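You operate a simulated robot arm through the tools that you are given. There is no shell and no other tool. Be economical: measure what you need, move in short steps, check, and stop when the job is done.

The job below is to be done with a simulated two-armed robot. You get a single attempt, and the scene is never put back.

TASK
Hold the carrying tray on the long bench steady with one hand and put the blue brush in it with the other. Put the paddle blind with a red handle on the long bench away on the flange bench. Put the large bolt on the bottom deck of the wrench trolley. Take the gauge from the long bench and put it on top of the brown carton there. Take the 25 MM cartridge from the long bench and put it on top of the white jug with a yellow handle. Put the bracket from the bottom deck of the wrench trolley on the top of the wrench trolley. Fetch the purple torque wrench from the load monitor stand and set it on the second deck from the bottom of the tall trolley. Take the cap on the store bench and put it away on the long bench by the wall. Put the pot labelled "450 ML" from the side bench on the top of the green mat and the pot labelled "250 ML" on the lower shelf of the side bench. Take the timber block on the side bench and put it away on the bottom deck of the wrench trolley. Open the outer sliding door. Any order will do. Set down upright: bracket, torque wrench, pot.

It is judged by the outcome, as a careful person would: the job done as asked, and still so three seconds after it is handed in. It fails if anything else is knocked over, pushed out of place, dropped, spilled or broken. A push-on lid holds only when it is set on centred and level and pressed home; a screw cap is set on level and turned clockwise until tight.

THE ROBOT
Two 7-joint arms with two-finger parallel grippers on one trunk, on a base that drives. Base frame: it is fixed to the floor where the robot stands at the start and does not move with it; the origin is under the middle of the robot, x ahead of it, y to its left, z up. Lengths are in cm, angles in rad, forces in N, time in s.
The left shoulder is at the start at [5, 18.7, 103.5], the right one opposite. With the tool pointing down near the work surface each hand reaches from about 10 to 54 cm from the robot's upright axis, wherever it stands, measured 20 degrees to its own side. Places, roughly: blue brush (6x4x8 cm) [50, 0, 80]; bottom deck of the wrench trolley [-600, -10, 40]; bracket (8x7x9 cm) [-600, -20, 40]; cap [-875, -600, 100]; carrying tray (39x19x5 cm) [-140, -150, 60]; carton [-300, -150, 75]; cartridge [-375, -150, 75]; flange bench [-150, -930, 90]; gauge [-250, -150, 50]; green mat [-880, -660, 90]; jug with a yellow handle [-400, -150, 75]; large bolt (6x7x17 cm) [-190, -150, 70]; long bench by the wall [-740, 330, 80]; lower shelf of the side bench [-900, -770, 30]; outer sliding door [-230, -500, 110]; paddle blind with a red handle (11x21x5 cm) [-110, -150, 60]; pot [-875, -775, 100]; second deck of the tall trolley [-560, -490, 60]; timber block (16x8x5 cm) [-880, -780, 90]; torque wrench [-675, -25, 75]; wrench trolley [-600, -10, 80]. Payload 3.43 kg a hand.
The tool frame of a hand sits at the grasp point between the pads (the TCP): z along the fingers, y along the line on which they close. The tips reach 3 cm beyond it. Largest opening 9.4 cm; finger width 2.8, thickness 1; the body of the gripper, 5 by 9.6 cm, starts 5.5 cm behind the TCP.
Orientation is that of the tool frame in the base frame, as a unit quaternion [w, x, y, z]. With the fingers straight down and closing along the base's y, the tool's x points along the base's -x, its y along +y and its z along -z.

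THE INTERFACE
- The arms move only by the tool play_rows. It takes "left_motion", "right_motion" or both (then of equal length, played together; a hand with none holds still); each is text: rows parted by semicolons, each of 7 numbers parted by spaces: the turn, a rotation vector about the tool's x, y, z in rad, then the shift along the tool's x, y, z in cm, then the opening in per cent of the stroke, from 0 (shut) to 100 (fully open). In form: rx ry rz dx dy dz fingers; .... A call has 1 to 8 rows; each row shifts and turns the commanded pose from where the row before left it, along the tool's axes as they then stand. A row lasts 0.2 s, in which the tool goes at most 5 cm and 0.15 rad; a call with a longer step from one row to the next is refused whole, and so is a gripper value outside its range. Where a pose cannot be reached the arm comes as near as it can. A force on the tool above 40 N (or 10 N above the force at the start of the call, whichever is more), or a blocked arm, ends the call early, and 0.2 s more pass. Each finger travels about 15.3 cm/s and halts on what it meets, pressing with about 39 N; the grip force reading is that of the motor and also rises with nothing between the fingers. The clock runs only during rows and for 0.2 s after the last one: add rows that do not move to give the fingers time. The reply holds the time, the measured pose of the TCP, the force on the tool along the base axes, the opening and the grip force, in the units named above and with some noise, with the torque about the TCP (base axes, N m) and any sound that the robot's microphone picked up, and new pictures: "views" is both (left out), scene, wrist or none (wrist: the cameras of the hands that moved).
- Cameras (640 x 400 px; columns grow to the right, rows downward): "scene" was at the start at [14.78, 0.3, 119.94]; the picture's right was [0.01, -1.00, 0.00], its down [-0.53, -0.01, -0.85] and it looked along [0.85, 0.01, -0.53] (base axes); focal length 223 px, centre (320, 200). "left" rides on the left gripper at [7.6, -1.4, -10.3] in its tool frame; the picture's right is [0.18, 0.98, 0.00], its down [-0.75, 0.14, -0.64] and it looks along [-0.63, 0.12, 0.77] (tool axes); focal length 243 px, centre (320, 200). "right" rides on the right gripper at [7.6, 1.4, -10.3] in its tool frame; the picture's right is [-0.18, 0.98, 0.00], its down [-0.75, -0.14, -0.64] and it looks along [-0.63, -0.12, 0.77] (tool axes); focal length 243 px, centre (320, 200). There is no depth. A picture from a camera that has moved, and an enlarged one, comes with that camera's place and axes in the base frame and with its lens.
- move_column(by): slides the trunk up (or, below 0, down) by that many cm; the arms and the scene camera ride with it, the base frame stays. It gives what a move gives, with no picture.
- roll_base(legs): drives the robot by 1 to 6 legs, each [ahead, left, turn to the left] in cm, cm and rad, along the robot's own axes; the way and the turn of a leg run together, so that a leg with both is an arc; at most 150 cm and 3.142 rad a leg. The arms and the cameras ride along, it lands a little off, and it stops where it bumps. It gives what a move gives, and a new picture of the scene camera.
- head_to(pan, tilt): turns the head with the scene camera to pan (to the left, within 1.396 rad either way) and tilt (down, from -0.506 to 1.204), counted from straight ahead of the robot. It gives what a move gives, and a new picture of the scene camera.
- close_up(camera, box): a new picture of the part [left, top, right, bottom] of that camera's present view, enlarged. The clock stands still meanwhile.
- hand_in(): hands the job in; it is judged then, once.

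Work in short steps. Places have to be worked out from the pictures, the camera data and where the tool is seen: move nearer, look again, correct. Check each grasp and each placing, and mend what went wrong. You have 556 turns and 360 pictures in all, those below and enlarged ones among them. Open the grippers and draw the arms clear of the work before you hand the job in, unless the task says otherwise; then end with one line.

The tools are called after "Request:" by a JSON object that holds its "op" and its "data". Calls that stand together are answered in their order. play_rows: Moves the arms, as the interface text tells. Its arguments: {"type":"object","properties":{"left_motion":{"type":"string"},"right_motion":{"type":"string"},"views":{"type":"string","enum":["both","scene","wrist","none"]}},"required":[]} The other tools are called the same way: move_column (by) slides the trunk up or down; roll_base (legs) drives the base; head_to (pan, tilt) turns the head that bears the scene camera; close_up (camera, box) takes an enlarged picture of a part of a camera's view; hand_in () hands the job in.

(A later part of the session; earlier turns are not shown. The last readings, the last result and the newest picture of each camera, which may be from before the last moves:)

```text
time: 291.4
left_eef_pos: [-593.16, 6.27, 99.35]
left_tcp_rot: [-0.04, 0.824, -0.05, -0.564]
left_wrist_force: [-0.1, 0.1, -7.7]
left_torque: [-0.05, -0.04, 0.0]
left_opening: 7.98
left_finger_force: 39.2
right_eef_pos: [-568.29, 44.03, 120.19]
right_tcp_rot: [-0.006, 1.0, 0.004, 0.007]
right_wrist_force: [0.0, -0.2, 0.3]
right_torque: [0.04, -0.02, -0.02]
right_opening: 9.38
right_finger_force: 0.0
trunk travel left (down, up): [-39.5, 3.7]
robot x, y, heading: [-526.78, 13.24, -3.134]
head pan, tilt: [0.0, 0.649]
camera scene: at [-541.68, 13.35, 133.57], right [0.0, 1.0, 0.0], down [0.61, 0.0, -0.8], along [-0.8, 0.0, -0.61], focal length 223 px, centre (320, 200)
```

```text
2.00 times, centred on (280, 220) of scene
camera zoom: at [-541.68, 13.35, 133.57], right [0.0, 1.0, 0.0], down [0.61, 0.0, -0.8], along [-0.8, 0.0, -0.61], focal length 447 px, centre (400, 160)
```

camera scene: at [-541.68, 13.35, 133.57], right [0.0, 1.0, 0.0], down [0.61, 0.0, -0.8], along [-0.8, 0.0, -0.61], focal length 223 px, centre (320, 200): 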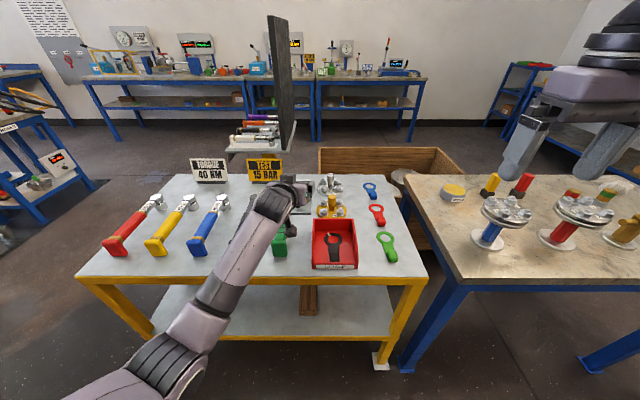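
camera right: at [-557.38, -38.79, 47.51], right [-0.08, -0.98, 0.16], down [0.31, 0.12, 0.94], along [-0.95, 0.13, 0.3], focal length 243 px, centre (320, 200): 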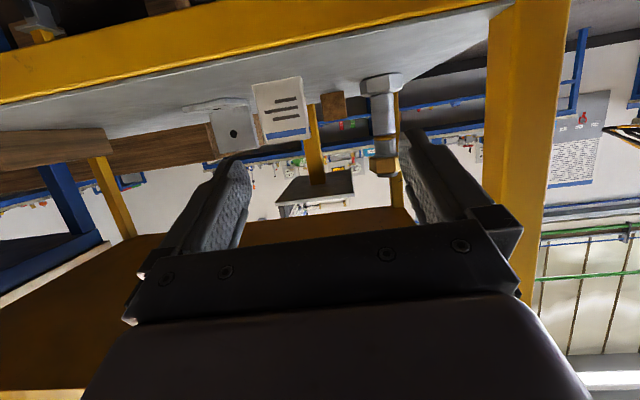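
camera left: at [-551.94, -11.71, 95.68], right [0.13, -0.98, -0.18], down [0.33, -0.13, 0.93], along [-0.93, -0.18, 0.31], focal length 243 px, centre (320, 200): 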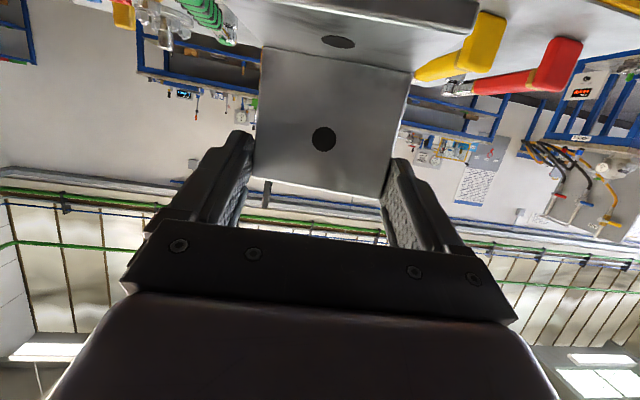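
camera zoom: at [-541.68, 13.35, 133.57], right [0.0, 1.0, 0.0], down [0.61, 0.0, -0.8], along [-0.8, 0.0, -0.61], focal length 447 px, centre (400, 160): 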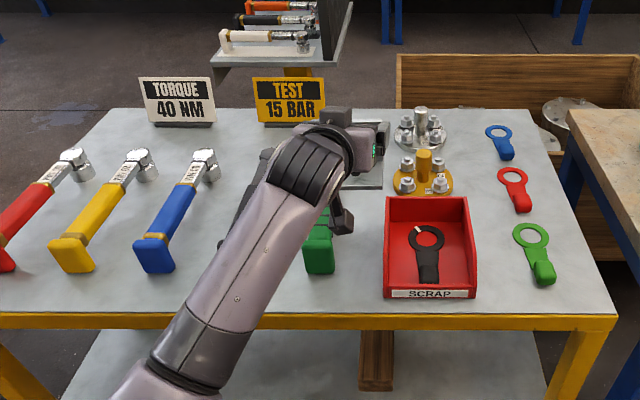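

The free area is between the TEST sign and the flanges (y -3..12, x -620..-635). Drive 20 cm closer.

Request:
{"op": "roll_base", "data": {"legs": [[20, 1.5, 0]]}}

Request:
{"op": "play_rows", "data": {"left_motion": "0 0 0 -1.3 0 3.3 0;0 0 0 -1.3 0 3.3 0;0 0 0 -1.3 0 3.3 0;0 0 0 -1.3 0 3.3 0;0 0 0 0 0 0 0", "views": "scene"}}

```text
time: 293.1
left_eef_pos: [-611.03, 4.81, 98.63]
left_tcp_rot: [-0.038, 0.828, -0.05, -0.557]
left_wrist_force: [-0.3, -0.2, -7.5]
left_torque: [-0.04, -0.04, -0.02]
left_opening: 7.97
left_finger_force: 39.3
right_eef_pos: [-586.24, 42.7, 120.21]
right_tcp_rot: [-0.007, 1.0, 0.003, 0.007]
right_wrist_force: [0.0, -0.7, 0.1]
right_torque: [-0.03, 0.01, -0.02]
right_opening: 9.39
right_finger_force: 0.1
trunk travel left (down, up): [-39.5, 3.7]
robot x, y, heading: [-545.08, 11.87, -3.143]
head pan, tilt: [0.0, 0.649]
stopped in leg 1: the robot was blocked; the commanded pose is now the measured one
camera scene: at [-559.65, 11.98, 133.57], right [0.0, 1.0, 0.0], down [0.6, 0.0, -0.8], along [-0.8, 0.0, -0.6], focal length 223 px, centre (320, 200)
```

scene: 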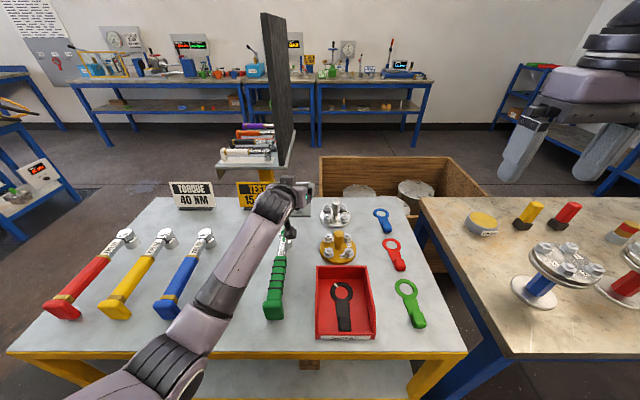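

```text
time: 294.3
left_eef_pos: [-622.23, 5.72, 98.26]
left_tcp_rot: [-0.039, 0.827, -0.05, -0.559]
left_wrist_force: [0.9, 0.9, -8.2]
left_torque: [-0.01, -0.07, 0.01]
left_opening: 7.98
left_finger_force: 39.0
left hand out of reach, approached as far as the arm can: row 4
right_eef_pos: [-586.16, 42.84, 120.14]
right_tcp_rot: [-0.008, 1.0, 0.003, 0.008]
right_wrist_force: [-0.8, 0.2, 0.1]
right_torque: [-0.02, 0.0, -0.02]
right_opening: 9.39
right_finger_force: 0.0
trunk travel left (down, up): [-39.5, 3.7]
robot x, y, heading: [-545.23, 11.63, -3.14]
head pan, tilt: [0.0, 0.649]
camera scene: at [-559.69, 12.02, 133.57], right [0.0, 1.0, 0.0], down [0.61, 0.0, -0.8], along [-0.8, 0.0, -0.61], focal length 223 px, centre (320, 200)
```

scene: 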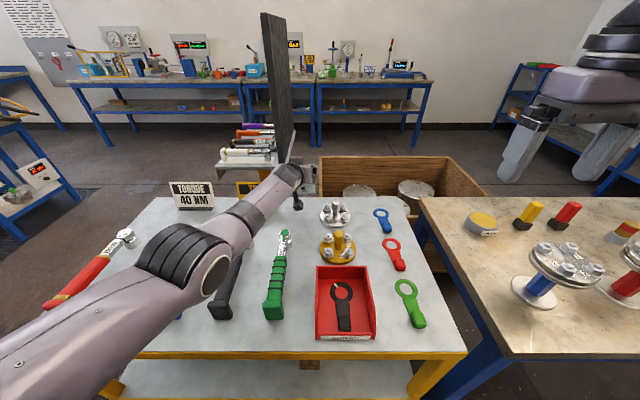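

Near its reach limit. Lower the trunk 6 cm (still above the wrenches) and extend further.

Request:
{"op": "move_column", "data": {"by": -6}}

Request:
{"op": "play_rows", "data": {"left_motion": "0 0 0 -1.3 0.7 3.2 0;0 0 0 -1.2 0.5 3 0;0 0 0 0 0 0 0", "views": "both"}}

```text
time: 295.3
left_eef_pos: [-622.44, 5.66, 92.43]
left_tcp_rot: [-0.039, 0.827, -0.051, -0.559]
left_wrist_force: [-0.3, 0.0, -7.8]
left_torque: [-0.03, -0.07, 0.0]
left_opening: 7.98
left_finger_force: 39.0
right_eef_pos: [-586.21, 42.84, 114.08]
right_tcp_rot: [-0.007, 1.0, 0.003, 0.008]
right_wrist_force: [-0.3, 0.1, -0.5]
right_torque: [0.02, -0.01, 0.0]
right_opening: 9.43
right_finger_force: 0.0
trunk travel left (down, up): [-33.5, 9.7]
robot x, y, heading: [-545.1, 11.76, -3.142]
head pan, tilt: [0.0, 0.649]
```

```text
time: 296.1
left_eef_pos: [-622.22, 5.75, 92.34]
left_tcp_rot: [-0.04, 0.826, -0.051, -0.559]
left_wrist_force: [0.1, 0.5, -7.8]
left_torque: [-0.04, -0.04, -0.03]
left_opening: 8.02
left_finger_force: 39.1
left hand out of reach, approached as far as the arm can: row 1, 2
right_eef_pos: [-586.16, 42.75, 114.12]
right_tcp_rot: [-0.007, 1.0, 0.003, 0.008]
right_wrist_force: [0.2, -0.3, -0.3]
right_torque: [-0.03, 0.01, -0.01]
right_opening: 9.39
right_finger_force: 0.1
trunk travel left (down, up): [-33.5, 9.7]
robot x, y, heading: [-545.13, 11.69, -3.146]
head pan, tilt: [0.0, 0.649]
camera scene: at [-559.71, 11.99, 127.56], right [0.0, 1.0, 0.0], down [0.61, 0.0, -0.8], along [-0.8, 0.0, -0.61], focal length 223 px, centre (320, 200)
camera left: at [-609.89, 5.63, 88.97], right [-0.06, -0.98, -0.18], down [0.29, -0.19, 0.94], along [-0.95, 0.0, 0.3], focal length 243 px, centre (320, 200)
```

scene: 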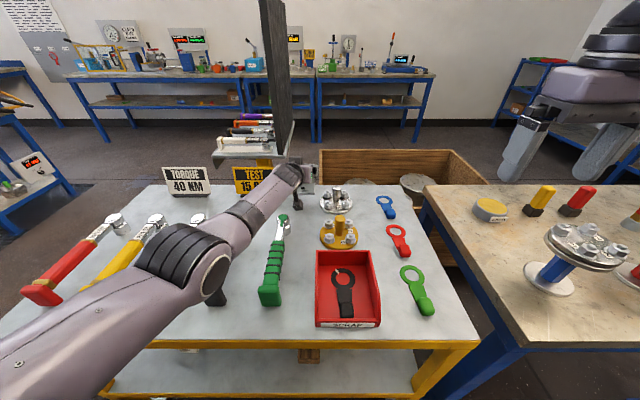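
left: 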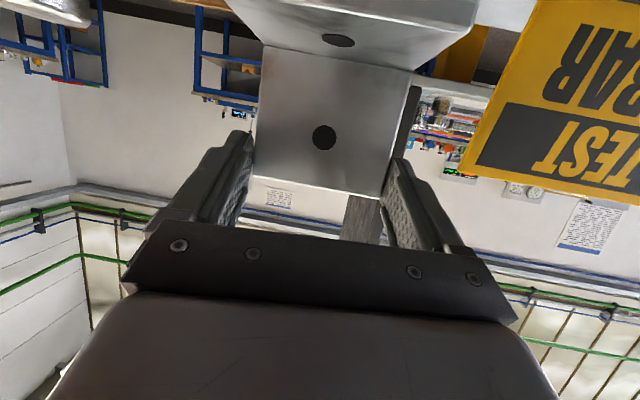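

Bracket is behind the green wrench and left of the flange. Zoom to verify clearances before lowering.

Request:
{"op": "close_up", "data": {"camera": "scene", "box": [220, 140, 380, 240]}}

```text
4.00 times, centred on (300, 190) of scene
camera zoom: at [-559.71, 11.99, 127.56], right [0.0, 1.0, 0.0], down [0.61, 0.0, -0.8], along [-0.8, 0.0, -0.61], focal length 894 px, centre (400, 240)
```

zoom: 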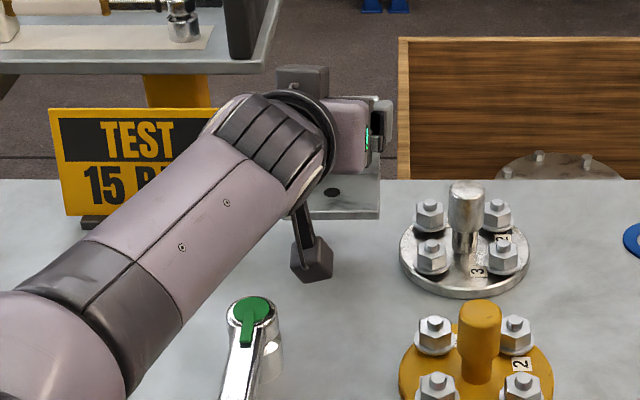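

The wrist camera block passes close to the green wrench's head; shift 0.9 cm right, then lower 5 cm.

Request:
{"op": "play_rows", "data": {"left_motion": "0 0 0 0 -0.9 0 0;0 0 0 0 0 0 0", "views": "none"}}

Request:
{"op": "move_column", "data": {"by": -5}}

Request:
{"op": "close_up", "data": {"camera": "scene", "box": [220, 130, 380, 230]}}

```text
time: 296.7
left_eef_pos: [-622.32, 6.65, 92.4]
left_tcp_rot: [-0.041, 0.826, -0.052, -0.559]
left_wrist_force: [-1.1, -0.1, -7.8]
left_torque: [-0.03, -0.03, 0.0]
left_opening: 7.98
left_finger_force: 39.1
right_eef_pos: [-586.3, 42.7, 114.14]
right_tcp_rot: [-0.007, 1.0, 0.004, 0.008]
right_wrist_force: [0.2, 0.4, -0.3]
right_torque: [0.0, 0.04, 0.01]
right_opening: 9.4
right_finger_force: 0.1
trunk travel left (down, up): [-33.5, 9.7]
robot x, y, heading: [-545.09, 11.69, -3.145]
head pan, tilt: [0.0, 0.649]
```

```text
time: 297.6
left_eef_pos: [-622.12, 6.66, 87.42]
left_tcp_rot: [-0.04, 0.826, -0.051, -0.56]
left_wrist_force: [-1.1, -0.3, -6.3]
left_torque: [-0.09, 0.03, -0.03]
left_opening: 7.98
left_finger_force: 38.9
right_eef_pos: [-586.28, 42.84, 109.22]
right_tcp_rot: [-0.007, 1.0, 0.004, 0.007]
right_wrist_force: [0.6, -0.5, 0.0]
right_torque: [0.0, 0.0, 0.0]
right_opening: 9.4
right_finger_force: 0.2
trunk travel left (down, up): [-28.5, 14.7]
robot x, y, heading: [-544.78, 11.52, -3.141]
head pan, tilt: [0.0, 0.649]
```

```text
4.00 times, centred on (300, 180) of scene
camera zoom: at [-559.7, 11.99, 122.56], right [0.0, 1.0, 0.0], down [0.61, 0.0, -0.8], along [-0.8, 0.0, -0.61], focal length 894 px, centre (400, 280)
```

zoom: 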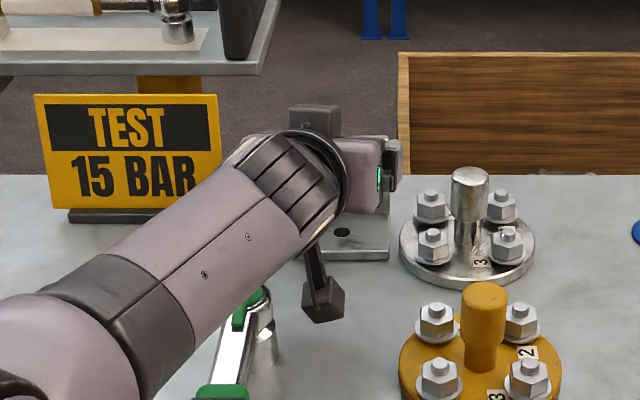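

Clear on both sides. Lower in small increments until contact.

Request:
{"op": "move_column", "data": {"by": -1.5}}

Request:
{"op": "move_column", "data": {"by": -0.8}}

```text
time: 298.2
left_eef_pos: [-622.18, 6.71, 87.3]
left_tcp_rot: [-0.039, 0.819, -0.055, -0.569]
left_wrist_force: [-1.5, -4.8, 27.0]
left_torque: [-1.45, 0.92, 0.01]
left_opening: 7.99
left_finger_force: 38.8
right_eef_pos: [-585.88, 42.71, 107.92]
right_tcp_rot: [-0.007, 1.0, 0.003, 0.006]
right_wrist_force: [-0.9, -0.4, 1.3]
right_torque: [0.0, 0.0, -0.03]
right_opening: 9.41
right_finger_force: 0.1
trunk travel left (down, up): [-27.0, 16.2]
robot x, y, heading: [-544.97, 11.57, -3.135]
head pan, tilt: [0.0, 0.649]
```

```text
time: 298.8
left_eef_pos: [-622.26, 6.73, 86.9]
left_tcp_rot: [-0.041, 0.818, -0.052, -0.571]
left_wrist_force: [-0.1, -6.9, 33.0]
left_torque: [-1.26, 1.02, 0.12]
left_opening: 7.98
left_finger_force: 39.2
right_eef_pos: [-585.72, 42.71, 107.16]
right_tcp_rot: [-0.007, 1.0, 0.004, 0.005]
right_wrist_force: [-0.9, -0.6, 1.0]
right_torque: [-0.01, -0.02, 0.02]
right_opening: 9.41
right_finger_force: 0.1
trunk travel left (down, up): [-26.2, 17.0]
robot x, y, heading: [-544.99, 11.95, -3.136]
head pan, tilt: [0.0, 0.649]
```

Contact at about 87 (deck ≈ 80.5). Look before releasing.

Request:
{"op": "close_up", "data": {"camera": "left", "box": [160, 0, 560, 250]}}

Request:
{"op": "close_up", "data": {"camera": "scene", "box": [220, 130, 380, 230]}}

```text
1.60 times, centred on (360, 125) of left
camera zoom: at [-609.89, 6.5, 83.13], right [-0.07, -0.98, -0.18], down [0.32, -0.19, 0.93], along [-0.94, 0.0, 0.33], focal length 388 px, centre (256, 320)
```

zoom: 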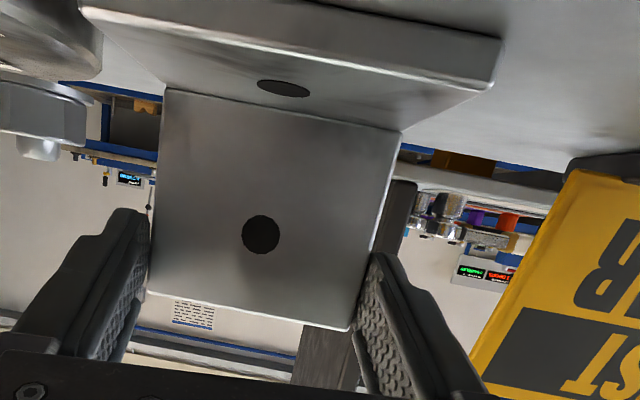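

```text
4.00 times, centred on (300, 180) of scene
camera zoom: at [-559.22, 11.98, 120.35], right [0.0, 1.0, 0.0], down [0.6, 0.0, -0.8], along [-0.8, 0.0, -0.6], focal length 894 px, centre (400, 280)
```

zoom: 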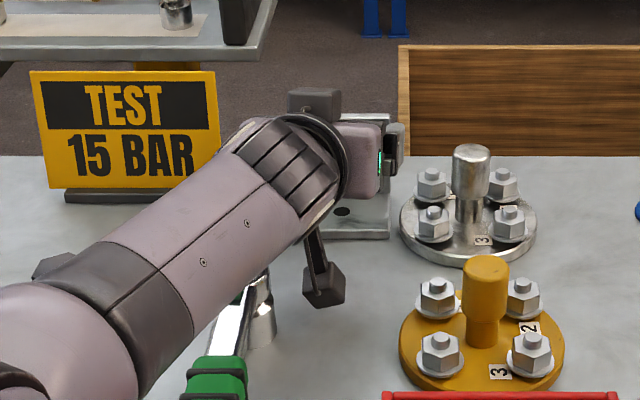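

It sits on the deck beside the flange. Take off the pressure, then open slightly.

Request:
{"op": "move_column", "data": {"by": 1.5}}

Request:
{"op": "play_rows", "data": {"left_motion": "0 0 0 0 0 0 88;0 0 0 0 0 0 96;0 0 0 0 0 0 97", "views": "wrist"}}

```text
time: 299.4
left_eef_pos: [-622.0, 6.71, 86.89]
left_tcp_rot: [-0.041, 0.825, -0.051, -0.561]
left_wrist_force: [-0.9, 1.0, 13.1]
left_torque: [-0.6, 0.55, 0.01]
left_opening: 7.99
left_finger_force: 39.3
right_eef_pos: [-585.92, 42.8, 108.34]
right_tcp_rot: [-0.007, 1.0, 0.003, 0.006]
right_wrist_force: [0.7, 0.6, 0.0]
right_torque: [-0.04, 0.0, 0.03]
right_opening: 9.37
right_finger_force: 0.1
trunk travel left (down, up): [-27.7, 15.5]
robot x, y, heading: [-545.22, 11.87, -3.143]
head pan, tilt: [0.0, 0.649]
```

```text
time: 300.2
left_eef_pos: [-622.21, 6.54, 86.57]
left_tcp_rot: [-0.04, 0.827, -0.052, -0.559]
left_wrist_force: [-0.3, -0.3, 0.6]
left_torque: [-0.01, -0.05, 0.03]
left_opening: 9.12
left_finger_force: 0.0
right_eef_pos: [-586.1, 42.77, 108.37]
right_tcp_rot: [-0.007, 1.0, 0.003, 0.007]
right_wrist_force: [-1.1, -0.5, 0.0]
right_torque: [-0.02, 0.05, -0.02]
right_opening: 9.4
right_finger_force: 0.0
trunk travel left (down, up): [-27.7, 15.5]
robot x, y, heading: [-545.22, 11.78, -3.143]
head pan, tilt: [0.0, 0.649]
camera left: at [-609.67, 6.46, 83.25], right [-0.06, -0.98, -0.18], down [0.29, -0.19, 0.94], along [-0.95, 0.0, 0.3], focal length 243 px, centre (320, 200)
```

left: 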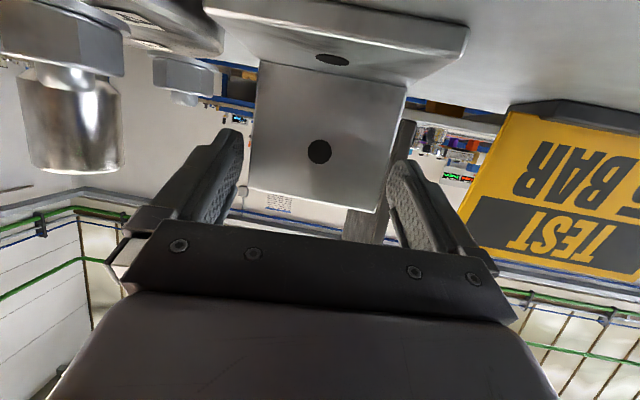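

Released and standing. Raise the hand straight up with the trunk.

Request:
{"op": "move_column", "data": {"by": 13}}

Request:
{"op": "roll_base", "data": {"legs": [[-12, 0, 0]]}}

Request:
{"op": "close_up", "data": {"camera": "scene", "box": [160, 130, 440, 305]}}

```text
time: 301.8
left_eef_pos: [-622.18, 6.64, 99.7]
left_tcp_rot: [-0.04, 0.827, -0.052, -0.559]
left_wrist_force: [0.1, 0.3, -0.3]
left_torque: [0.01, 0.02, 0.0]
left_opening: 9.12
left_finger_force: 0.1
right_eef_pos: [-586.2, 42.74, 121.3]
right_tcp_rot: [-0.008, 1.0, 0.003, 0.008]
right_wrist_force: [-0.7, -1.0, 0.3]
right_torque: [0.0, 0.03, -0.02]
right_opening: 9.41
right_finger_force: 0.0
trunk travel left (down, up): [-40.7, 2.5]
robot x, y, heading: [-545.08, 11.68, -3.145]
head pan, tilt: [0.0, 0.649]
```

```text
time: 303.1
left_eef_pos: [-610.15, 6.53, 99.7]
left_tcp_rot: [-0.04, 0.826, -0.052, -0.56]
left_wrist_force: [0.1, 0.2, -0.3]
left_torque: [0.0, -0.02, 0.0]
left_opening: 9.11
left_finger_force: 0.1
right_eef_pos: [-574.24, 42.89, 121.35]
right_tcp_rot: [-0.006, 1.0, 0.003, 0.006]
right_wrist_force: [0.5, 0.8, 0.4]
right_torque: [0.02, 0.02, -0.01]
right_opening: 9.44
right_finger_force: 0.0
trunk travel left (down, up): [-40.7, 2.5]
robot x, y, heading: [-533.04, 11.6, -3.141]
head pan, tilt: [0.0, 0.649]
camera scene: at [-547.59, 12.0, 134.79], right [0.0, 1.0, 0.0], down [0.6, 0.0, -0.8], along [-0.8, 0.0, -0.6], focal length 223 px, centre (320, 200)
```

scene: 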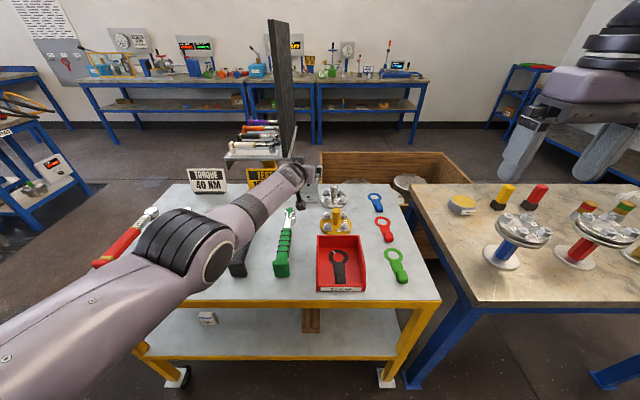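

```text
2.29 times, centred on (300, 218) of scene
camera zoom: at [-547.59, 12.0, 134.79], right [0.0, 1.0, 0.0], down [0.6, 0.0, -0.8], along [-0.8, 0.0, -0.6], focal length 511 px, centre (366, 160)
```

zoom: 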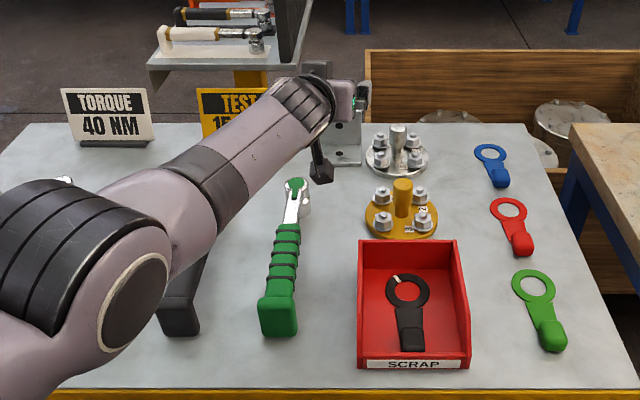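

The bracket stands on the top deck. Next the purple torque wrench on the load-monitor stand; slide left clear of the trolley toward the open floor.

Request:
{"op": "roll_base", "data": {"legs": [[-4, 0, 0], [0, 125, 0]]}}

Request:
{"op": "head_to", "data": {"pan": -0.5, "tilt": 0.45}}

```text
time: 309.9
left_eef_pos: [-606.04, -118.4, 99.63]
left_tcp_rot: [-0.038, 0.826, -0.05, -0.56]
left_wrist_force: [0.4, 0.1, 0.1]
left_torque: [-0.02, 0.0, -0.01]
left_opening: 9.14
left_finger_force: 0.1
right_eef_pos: [-570.15, -82.16, 121.34]
right_tcp_rot: [-0.007, 1.0, 0.005, 0.006]
right_wrist_force: [-0.1, 0.6, 0.1]
right_torque: [0.0, 0.0, -0.01]
right_opening: 9.41
right_finger_force: 0.1
trunk travel left (down, up): [-40.7, 2.5]
robot x, y, heading: [-528.77, -113.2, -3.138]
head pan, tilt: [0.0, 0.649]
camera scene: at [-543.45, -112.81, 134.78], right [0.0, 1.0, 0.0], down [0.6, 0.0, -0.8], along [-0.8, 0.0, -0.6], focal length 223 px, centre (320, 200)
```

scene: 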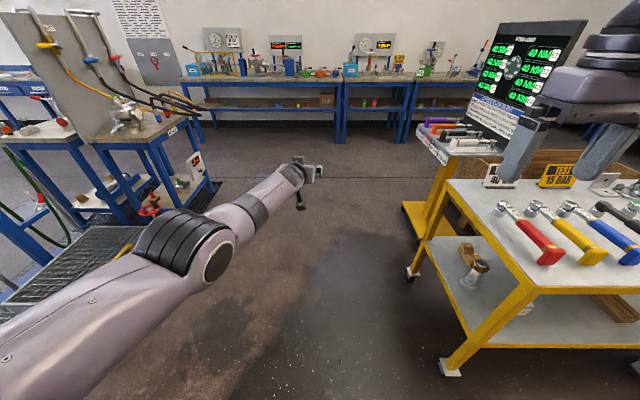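

```text
time: 310.8
left_eef_pos: [-606.05, -118.37, 99.72]
left_tcp_rot: [-0.039, 0.826, -0.05, -0.56]
left_wrist_force: [0.3, -0.3, -0.3]
left_torque: [-0.02, 0.01, 0.01]
left_opening: 9.11
left_finger_force: 0.1
right_eef_pos: [-570.15, -82.13, 121.48]
right_tcp_rot: [-0.007, 1.0, 0.005, 0.007]
right_wrist_force: [0.2, 0.4, 0.5]
right_torque: [0.02, -0.02, -0.01]
right_opening: 9.39
right_finger_force: 0.0
trunk travel left (down, up): [-40.7, 2.5]
robot x, y, heading: [-528.85, -112.99, -3.138]
head pan, tilt: [-0.499, 0.45]
camera scene: at [-542.86, -108.4, 136.56], right [0.47, 0.88, 0.0], down [0.38, -0.21, -0.9], along [-0.79, 0.43, -0.44], focal length 223 px, centre (320, 200)
```

scene: 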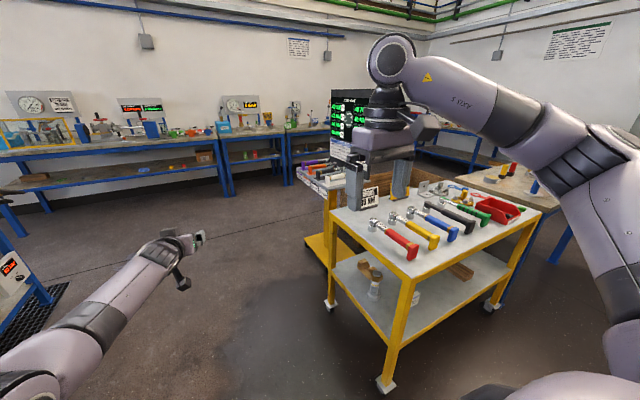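

Open floor ahead. Drive west, then turn right to face the stand.

Request:
{"op": "roll_base", "data": {"legs": [[0, 15, 0], [110, 0, 0], [60, 0, 0], [0, 0, -1.57]]}}

Request:
{"op": "head_to", "data": {"pan": 0, "tilt": 0.6}}

```text
time: 324.1
left_eef_pos: [-703.52, -52.28, 99.68]
left_tcp_rot: [0.421, -0.552, 0.616, 0.371]
left_wrist_force: [-0.1, 0.6, 0.5]
left_torque: [-0.01, 0.01, 0.03]
left_opening: 9.14
left_finger_force: 0.0
right_eef_pos: [-666.65, -87.87, 121.33]
right_tcp_rot: [-0.001, 0.715, -0.699, 0.01]
right_wrist_force: [0.3, -0.2, -0.1]
right_torque: [0.06, -0.01, -0.02]
right_opening: 9.43
right_finger_force: 0.0
trunk travel left (down, up): [-40.7, 2.5]
robot x, y, heading: [-696.89, -129.55, 1.588]
head pan, tilt: [-0.499, 0.45]
camera scene: at [-692.95, -115.18, 136.56], right [0.89, -0.47, 0.0], down [-0.2, -0.39, -0.9], along [0.42, 0.8, -0.44], focal length 223 px, centre (320, 200)
```

scene: 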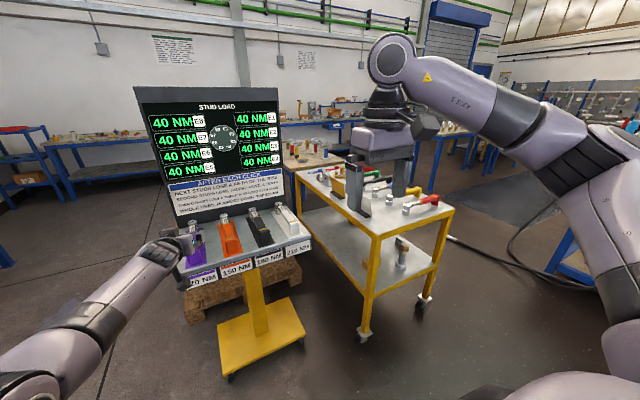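

```text
time: 325.1
left_eef_pos: [-703.49, -52.29, 99.71]
left_tcp_rot: [0.421, -0.553, 0.616, 0.371]
left_wrist_force: [0.3, 0.2, 0.5]
left_torque: [-0.01, 0.01, -0.01]
left_opening: 9.12
left_finger_force: 0.0
right_eef_pos: [-666.73, -87.74, 121.46]
right_tcp_rot: [-0.001, 0.715, -0.699, 0.01]
right_wrist_force: [0.6, -0.4, 0.3]
right_torque: [0.01, 0.0, 0.0]
right_opening: 9.39
right_finger_force: 0.1
trunk travel left (down, up): [-40.7, 2.5]
robot x, y, heading: [-697.39, -129.33, 1.582]
head pan, tilt: [0.0, 0.6]
camera scene: at [-697.36, -114.48, 135.21], right [1.0, 0.01, 0.0], down [0.01, -0.56, -0.83], along [-0.01, 0.83, -0.56], focal length 223 px, centre (320, 200)
```

scene: 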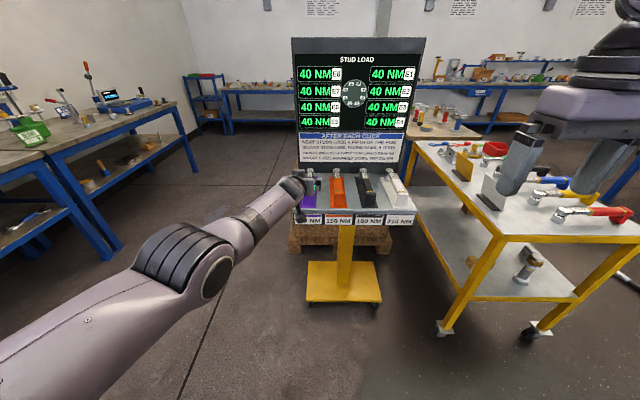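

The purple wrench is the leftmost on the stand, right under the left hand. I'll retract and un-pitch the left hand first.

Request:
{"op": "play_rows", "data": {"left_motion": "0 0.15 0 0 1 -4 60;0 0.15 0 0.5 1 -4 60;0 0.15 0 1 1 -4 60;0 0.15 0 1.5 1 -3.5 60;0 0.15 0 2 1 -3 60;0 0.15 0 2.5 1 -2 60;0 0.15 0 3 1 -1 60;0 0.14 0 3 1 -1 60", "views": "none"}}

Request:
{"op": "roll_base", "data": {"legs": [[0, 20, 0], [18, 0, 0]]}}

```text
time: 326.9
left_eef_pos: [-711.75, -67.66, 108.24]
left_tcp_rot: [0.001, -0.665, 0.747, -0.005]
left_wrist_force: [0.5, 1.1, 0.1]
left_torque: [0.01, -0.01, 0.02]
left_opening: 5.64
left_finger_force: 0.0
left hand out of reach, approached as far as the arm can: row 1, 2, 3, 4, 5, 6, 7, 8
right_eef_pos: [-666.82, -87.69, 121.37]
right_tcp_rot: [0.0, 0.715, -0.699, 0.011]
right_wrist_force: [0.8, -0.3, -0.1]
right_torque: [0.02, 0.01, 0.03]
right_opening: 9.4
right_finger_force: 0.0
trunk travel left (down, up): [-40.7, 2.5]
robot x, y, heading: [-697.15, -129.43, 1.587]
head pan, tilt: [0.0, 0.6]
```

```text
time: 329.6
left_eef_pos: [-731.66, -49.93, 108.37]
left_tcp_rot: [0.002, -0.665, 0.747, -0.003]
left_wrist_force: [-0.1, -0.4, -0.1]
left_torque: [-0.01, -0.03, 0.0]
left_opening: 5.66
left_finger_force: 0.1
right_eef_pos: [-686.76, -70.15, 121.44]
right_tcp_rot: [0.001, 0.713, -0.701, 0.011]
right_wrist_force: [-0.4, 0.0, -0.2]
right_torque: [-0.03, 0.03, -0.04]
right_opening: 9.41
right_finger_force: 0.1
trunk travel left (down, up): [-40.7, 2.5]
robot x, y, heading: [-717.07, -111.92, 1.583]
head pan, tilt: [0.0, 0.6]
camera scene: at [-717.43, -96.75, 135.19], right [1.0, 0.01, 0.0], down [0.01, -0.57, -0.82], along [-0.01, 0.82, -0.57], focal length 223 px, centre (320, 200)
```

scene: 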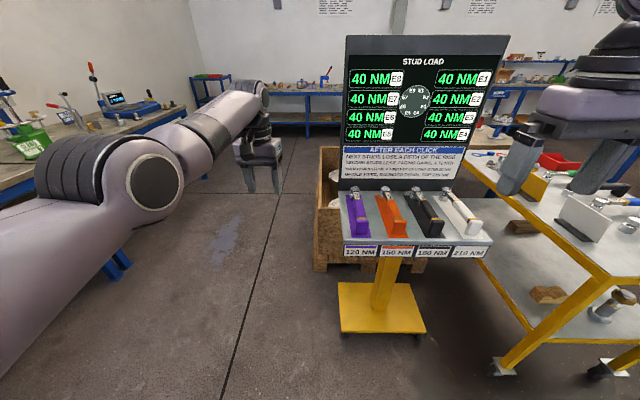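

Good view. Zoom on the stand's wrenches.

Request:
{"op": "close_up", "data": {"camera": "scene", "box": [320, 160, 512, 280]}}

```text
3.33 times, centred on (416, 220) of scene
camera zoom: at [-717.43, -96.75, 135.19], right [1.0, 0.01, 0.0], down [0.01, -0.57, -0.82], along [-0.01, 0.82, -0.57], focal length 745 px, centre (0, 133)
```

zoom: 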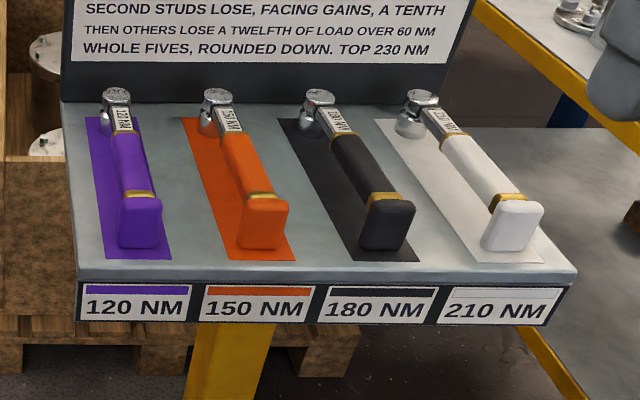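

Purple wrench lies along y at about x=-703, y -40..-14. Drive ahead 33 cm and lower the trunk.

Request:
{"op": "roll_base", "data": {"legs": [[33, 0, 0]]}}

Request:
{"op": "move_column", "data": {"by": -14}}

Request:
{"op": "play_rows", "data": {"right_motion": "0 0 0 -1.5 4 1 100;0 0 0 -1.5 4 1 100;0 0 0 -1.5 4 1 100;0 0 0 -2 4 1 100;0 0 0 0 0 0 100", "views": "wrist"}}

```text
time: 331.7
left_eef_pos: [-732.31, -17.16, 108.3]
left_tcp_rot: [0.002, -0.666, 0.746, -0.003]
left_wrist_force: [-0.3, -0.7, 0.2]
left_torque: [-0.03, 0.01, -0.03]
left_opening: 5.63
left_finger_force: 0.1
right_eef_pos: [-687.39, -37.33, 121.34]
right_tcp_rot: [0.0, 0.714, -0.7, 0.01]
right_wrist_force: [0.2, 0.2, -0.1]
right_torque: [-0.04, 0.0, -0.01]
right_opening: 9.42
right_finger_force: 0.0
trunk travel left (down, up): [-40.7, 2.5]
robot x, y, heading: [-717.38, -78.58, 1.586]
head pan, tilt: [0.0, 0.6]
camera scene: at [-717.94, -63.98, 135.2], right [1.0, 0.02, 0.0], down [0.01, -0.57, -0.82], along [-0.01, 0.82, -0.57], focal length 223 px, centre (320, 200)
```

scene: 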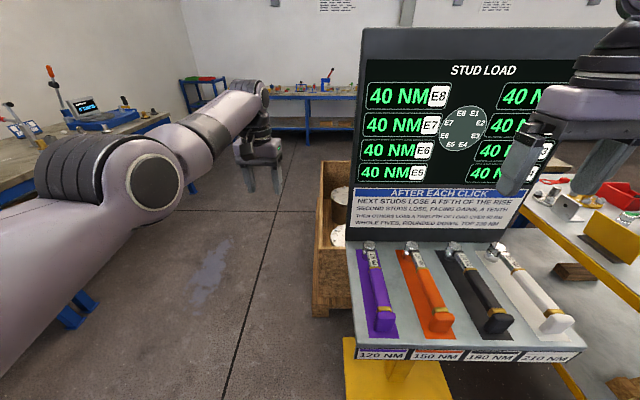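

```text
time: 333.4
left_eef_pos: [-732.16, -17.19, 94.19]
left_tcp_rot: [0.003, -0.666, 0.746, -0.003]
left_wrist_force: [0.1, 0.9, 0.6]
left_torque: [0.0, -0.01, 0.0]
left_opening: 5.64
left_finger_force: 0.0
right_eef_pos: [-687.41, -37.43, 107.34]
right_tcp_rot: [-0.001, 0.715, -0.699, 0.01]
right_wrist_force: [0.5, 0.3, 0.0]
right_torque: [0.02, -0.01, 0.04]
right_opening: 9.42
right_finger_force: 0.1
trunk travel left (down, up): [-26.7, 16.5]
robot x, y, heading: [-717.65, -78.71, 1.588]
head pan, tilt: [0.0, 0.6]
```

```text
time: 334.6
left_eef_pos: [-732.24, -17.3, 94.21]
left_tcp_rot: [0.002, -0.666, 0.746, -0.003]
left_wrist_force: [0.0, 0.8, -0.5]
left_torque: [0.01, 0.01, 0.02]
left_opening: 5.63
left_finger_force: 0.1
right_eef_pos: [-703.27, -31.05, 103.1]
right_tcp_rot: [0.0, 0.715, -0.699, 0.01]
right_wrist_force: [0.6, -0.1, -0.4]
right_torque: [-0.01, -0.02, 0.01]
right_opening: 9.42
right_finger_force: 0.1
trunk travel left (down, up): [-26.7, 16.5]
robot x, y, heading: [-717.66, -78.79, 1.58]
head pan, tilt: [0.0, 0.6]
camera right: at [-704.9, -38.69, 113.48], right [-0.99, 0.16, -0.02], down [0.12, 0.77, 0.63], along [0.12, 0.62, -0.77], focal length 243 px, centre (320, 200)
```

right: 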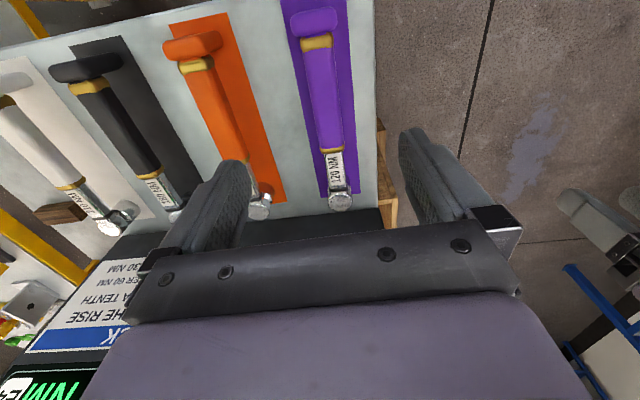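

The wrench is aligned with the hand (x≈-703.5). Move forward 4 cm and descend partway.

Request:
{"op": "play_rows", "data": {"right_motion": "0 0 0 -2 0.2 4 100;0 0 0 -2 0 4 100;0 0 0 0 0 4 100;0 0 0 0 0 0 100", "views": "both"}}

```text
time: 335.6
left_eef_pos: [-732.27, -17.16, 94.18]
left_tcp_rot: [0.003, -0.666, 0.746, -0.002]
left_wrist_force: [-0.1, -1.4, 0.5]
left_torque: [0.04, 0.01, 0.0]
left_opening: 5.64
left_finger_force: 0.1
right_eef_pos: [-703.51, -27.32, 91.04]
right_tcp_rot: [-0.001, 0.715, -0.699, 0.01]
right_wrist_force: [0.0, 0.4, -0.3]
right_torque: [0.0, 0.04, 0.01]
right_opening: 9.39
right_finger_force: 0.0
trunk travel left (down, up): [-26.7, 16.5]
robot x, y, heading: [-717.46, -78.99, 1.583]
head pan, tilt: [0.0, 0.6]
camera scene: at [-717.94, -64.03, 121.21], right [1.0, 0.02, 0.0], down [0.01, -0.56, -0.83], along [-0.01, 0.82, -0.56], focal length 223 px, centre (320, 200)
camera right: at [-704.98, -34.96, 101.43], right [-0.99, 0.16, -0.02], down [0.12, 0.77, 0.63], along [0.12, 0.62, -0.77], focal length 243 px, centre (320, 200)
```

scene: 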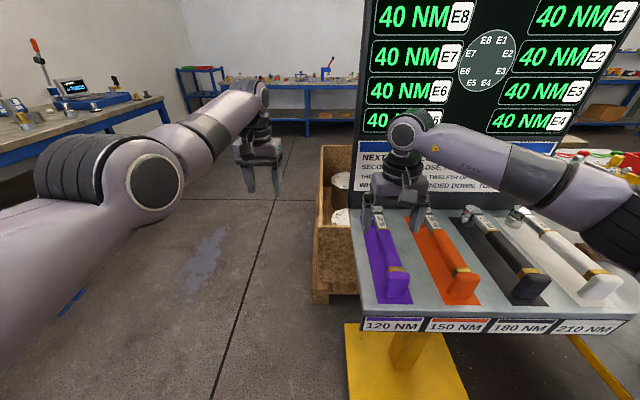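
right: 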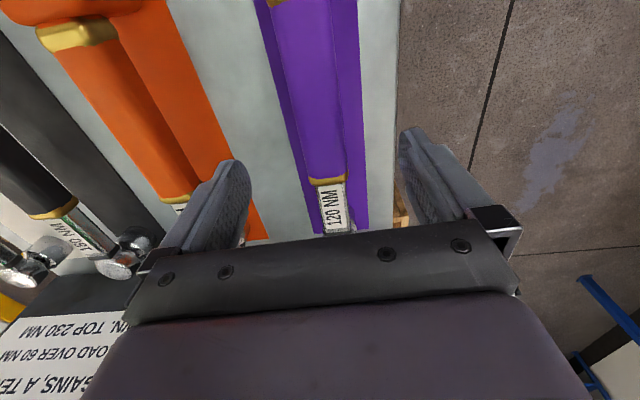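

Aligned. Descend to TCP z≈84.5 carefully.

Request:
{"op": "play_rows", "data": {"right_motion": "0 0 0 0 0 3 100;0 0 0 0 0 2 100;0 0 0 0 0 1 100;0 0 0 0 0 0.7 100;0 0 0 0 0 0 100", "views": "wrist"}}

```text
time: 336.8
left_eef_pos: [-732.26, -17.17, 94.2]
left_tcp_rot: [0.003, -0.666, 0.746, -0.003]
left_wrist_force: [-0.6, 0.2, 0.5]
left_torque: [0.02, -0.03, 0.01]
left_opening: 5.65
left_finger_force: 0.0
right_eef_pos: [-703.46, -27.54, 84.32]
right_tcp_rot: [0.0, 0.715, -0.699, 0.011]
right_wrist_force: [0.2, 0.1, 0.2]
right_torque: [0.01, 0.02, -0.01]
right_opening: 9.39
right_finger_force: 0.0
trunk travel left (down, up): [-26.7, 16.5]
robot x, y, heading: [-717.58, -78.82, 1.586]
head pan, tilt: [0.0, 0.6]
camera right: at [-705.0, -35.06, 94.65], right [-0.99, 0.16, -0.02], down [0.12, 0.77, 0.63], along [0.12, 0.62, -0.77], focal length 243 px, centre (320, 200)
```

right: 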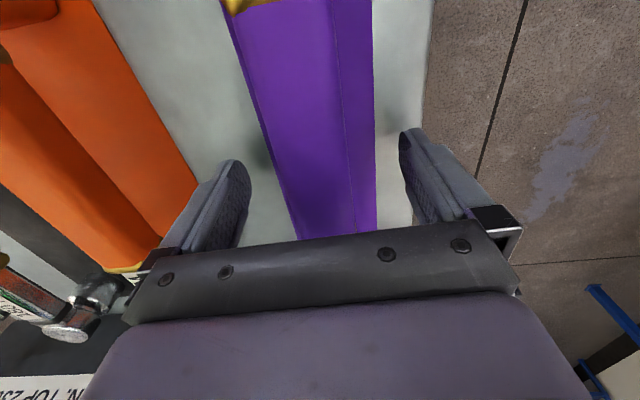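

Close on the handle.

Request:
{"op": "play_rows", "data": {"right_motion": "0 0 0 0 0 0.5 60;0 0 0 0 0 0 0;0 0 0 0 0 0 0;0 0 0 0 0 0 0", "views": "both"}}

```text
time: 337.8
left_eef_pos: [-732.3, -17.15, 94.34]
left_tcp_rot: [0.002, -0.666, 0.746, -0.002]
left_wrist_force: [0.3, -0.1, -0.5]
left_torque: [-0.01, 0.02, -0.01]
left_opening: 5.64
left_finger_force: 0.1
right_eef_pos: [-703.52, -27.42, 83.72]
right_tcp_rot: [0.0, 0.715, -0.699, 0.01]
right_wrist_force: [-0.8, -0.8, -0.3]
right_torque: [0.11, 0.13, -0.43]
right_opening: 3.65
right_finger_force: 39.2
trunk travel left (down, up): [-26.7, 16.5]
robot x, y, heading: [-717.75, -78.94, 1.589]
head pan, tilt: [0.0, 0.6]
camera scene: at [-717.95, -64.04, 121.21], right [1.0, 0.02, 0.0], down [0.01, -0.56, -0.83], along [-0.01, 0.82, -0.56], focal length 223 px, centre (320, 200)
camera right: at [-705.01, -35.09, 94.19], right [-0.99, 0.16, -0.02], down [0.12, 0.77, 0.63], along [0.12, 0.62, -0.77], focal length 243 px, centre (320, 200)
```

scene: 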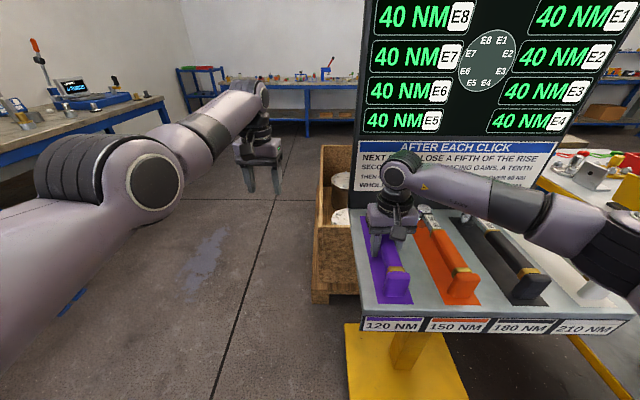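
right: 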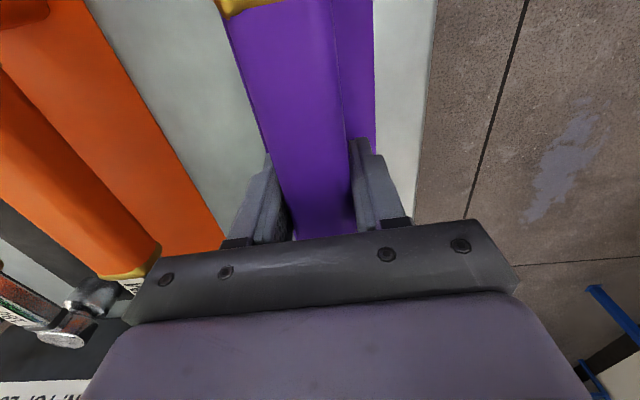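

Gripped at 3.65 cm. Lift.

Request:
{"op": "play_rows", "data": {"right_motion": "0 0 0 0 0 -2 0;0 0 0 0 0 -4 0;0 0 0 0 0 -4 0;0 0 0 0 0 -4 0;0 0 0 0 0 0 0", "views": "both"}}

```text
time: 339.0
left_eef_pos: [-732.33, -17.21, 94.17]
left_tcp_rot: [0.002, -0.666, 0.746, -0.002]
left_wrist_force: [-0.2, -0.3, 1.1]
left_torque: [-0.02, 0.0, 0.01]
left_opening: 5.64
left_finger_force: 0.0
right_eef_pos: [-703.57, -27.29, 97.86]
right_tcp_rot: [0.001, 0.716, -0.698, 0.011]
right_wrist_force: [-0.1, 0.6, -6.1]
right_torque: [0.03, 0.0, -0.03]
right_opening: 3.65
right_finger_force: 38.7
trunk travel left (down, up): [-26.7, 16.5]
robot x, y, heading: [-717.73, -79.08, 1.589]
head pan, tilt: [0.0, 0.6]
camera scene: at [-717.93, -63.98, 121.19], right [1.0, 0.02, 0.0], down [0.01, -0.57, -0.82], along [-0.01, 0.82, -0.57], focal length 223 px, centre (320, 200)
camera right: at [-705.19, -34.9, 108.19], right [-0.99, 0.16, -0.02], down [0.12, 0.77, 0.63], along [0.12, 0.62, -0.77], focal length 243 px, centre (320, 200)
```

scene: 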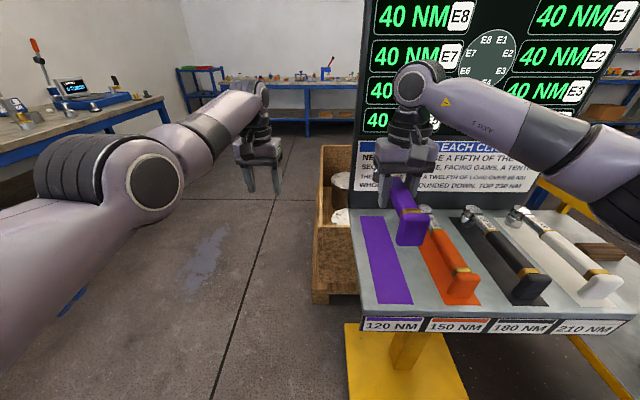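
right: 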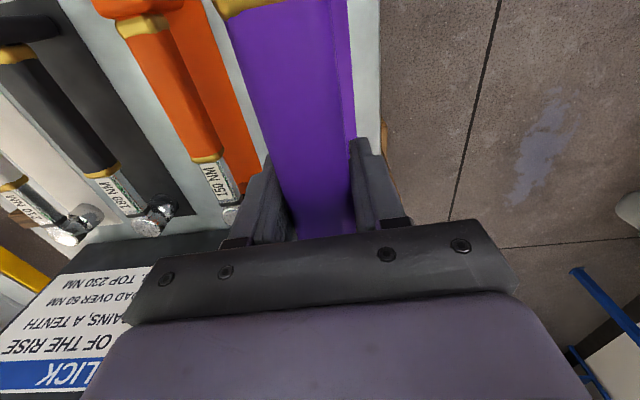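

Held in balance. Back away from the stand, turn around and head south toward the tall trolley.

Request:
{"op": "roll_base", "data": {"legs": [[-60, 0, 0], [0, 30, 0], [0, 0, 1.57]]}}

Request:
{"op": "head_to", "data": {"pan": 0.9, "tilt": 0.35}}

```text
time: 347.9
left_eef_pos: [-808.51, -154.53, 94.2]
left_tcp_rot: [-0.003, 0.998, -0.056, -0.001]
left_wrist_force: [0.0, 0.9, -0.2]
left_torque: [0.0, 0.03, -0.02]
left_opening: 5.65
left_finger_force: 0.2
right_eef_pos: [-798.26, -125.88, 97.83]
right_tcp_rot: [-0.007, 1.0, 0.011, 0.008]
right_wrist_force: [-0.9, -0.2, -6.3]
right_torque: [-0.02, -0.02, 0.0]
right_opening: 3.64
right_finger_force: 39.2
trunk travel left (down, up): [-26.7, 16.5]
robot x, y, heading: [-746.84, -140.24, -3.123]
head pan, tilt: [0.0, 0.6]
camera scene: at [-761.53, -139.82, 121.2], right [-0.02, 1.0, 0.0], down [0.57, 0.01, -0.82], along [-0.82, -0.01, -0.57], focal length 223 px, centre (320, 200)
```

scene: 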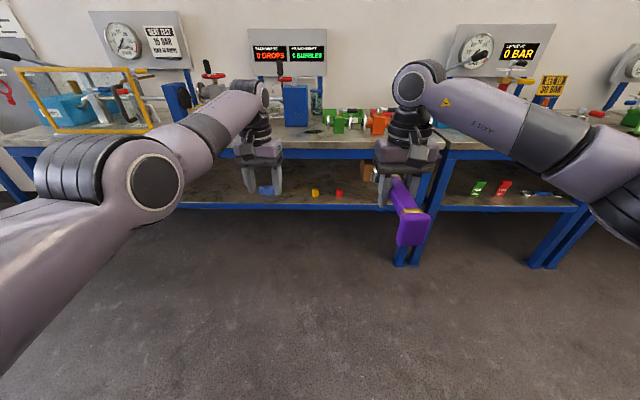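

```text
time: 349.1
left_eef_pos: [-808.53, -154.49, 94.28]
left_tcp_rot: [-0.004, 0.998, -0.056, 0.0]
left_wrist_force: [0.7, -0.4, 0.6]
left_torque: [0.01, -0.02, -0.02]
left_opening: 5.63
left_finger_force: 0.1
right_eef_pos: [-798.38, -125.85, 97.83]
right_tcp_rot: [-0.007, 1.0, 0.011, 0.007]
right_wrist_force: [-0.6, 0.2, -5.4]
right_torque: [0.02, -0.01, 0.03]
right_opening: 3.65
right_finger_force: 38.7
trunk travel left (down, up): [-26.7, 16.5]
robot x, y, heading: [-746.89, -139.55, -3.121]
head pan, tilt: [0.901, 0.351]
camera scene: at [-758.36, -147.05, 123.47], right [-0.79, 0.61, 0.0], down [0.21, 0.27, -0.94], along [-0.57, -0.75, -0.34], focal length 223 px, centre (320, 200)
```

scene: 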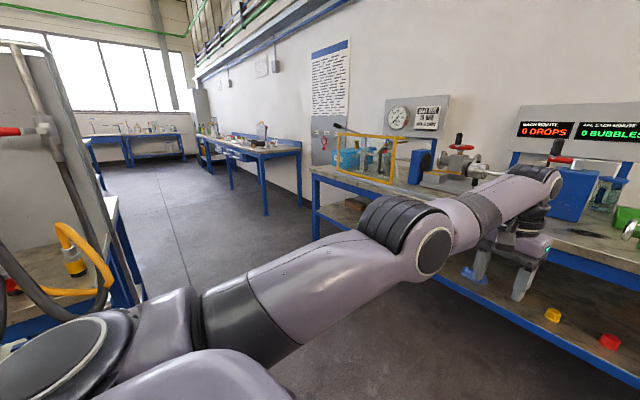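

The south aisle runs between the wall bench (x≈-850) and a hose table (x≈-740). I'll shift north, turn to face south, line up at x≈-793 and look.

Request:
{"op": "roll_base", "data": {"legs": [[0, -45, 0], [0, 0, 1.56], [0, -46, 0]]}}

Request:
{"op": "head_to", "data": {"pan": 0, "tilt": 0.4}}

```text
time: 358.0
left_eef_pos: [-778.29, -157.45, 94.4]
left_tcp_rot: [-0.002, 0.742, 0.67, -0.003]
left_wrist_force: [-0.4, -0.7, -0.9]
left_torque: [0.01, -0.01, 0.02]
left_opening: 5.66
left_finger_force: 0.0
right_eef_pos: [-807.08, -147.44, 97.76]
right_tcp_rot: [-0.011, 0.696, 0.718, 0.001]
right_wrist_force: [-0.4, -0.2, -5.7]
right_torque: [-0.06, 0.02, 0.01]
right_opening: 3.63
right_finger_force: 39.2
trunk travel left (down, up): [-26.7, 16.5]
robot x, y, heading: [-793.5, -96.04, -1.542]
head pan, tilt: [0.901, 0.351]
camera scene: at [-786.02, -107.11, 123.48], right [-0.6, -0.8, 0.0], down [-0.27, 0.21, -0.94], along [0.75, -0.56, -0.34], focal length 223 px, centre (320, 200)
```

scene: 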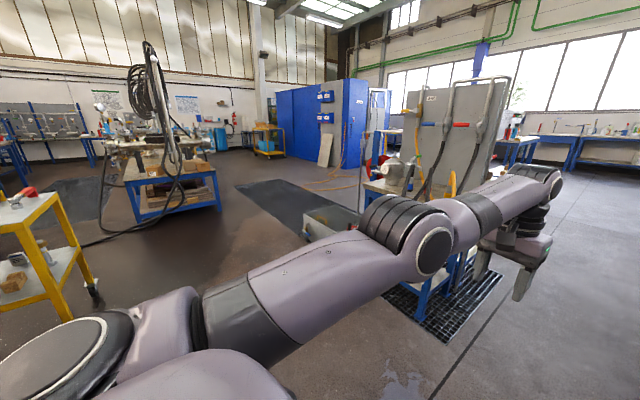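

```text
time: 359.2
left_eef_pos: [-778.34, -157.39, 94.3]
left_tcp_rot: [-0.003, 0.742, 0.67, -0.002]
left_wrist_force: [1.0, 0.1, 0.4]
left_torque: [0.0, -0.03, 0.0]
left_opening: 5.65
left_finger_force: 0.1
right_eef_pos: [-807.15, -147.47, 97.78]
right_tcp_rot: [-0.01, 0.695, 0.719, 0.0]
right_wrist_force: [-0.9, 0.0, -6.2]
right_torque: [0.0, 0.03, -0.02]
right_opening: 3.63
right_finger_force: 38.7
trunk travel left (down, up): [-26.7, 16.5]
robot x, y, heading: [-793.72, -95.99, -1.549]
head pan, tilt: [0.0, 0.4]
camera scene: at [-793.19, -110.78, 123.02], right [-1.0, -0.03, 0.0], down [-0.01, 0.39, -0.92], along [0.02, -0.92, -0.39], focal length 223 px, centre (320, 200)
```

scene: 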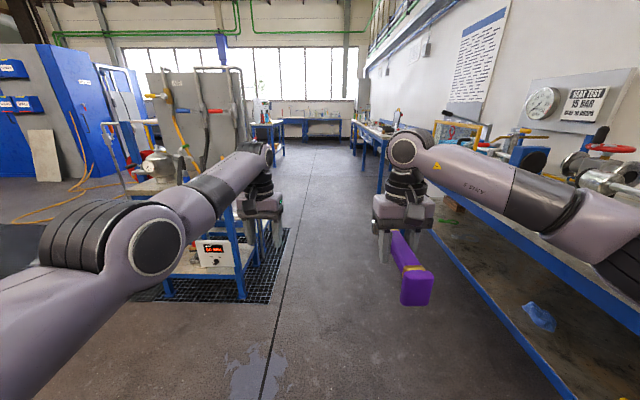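

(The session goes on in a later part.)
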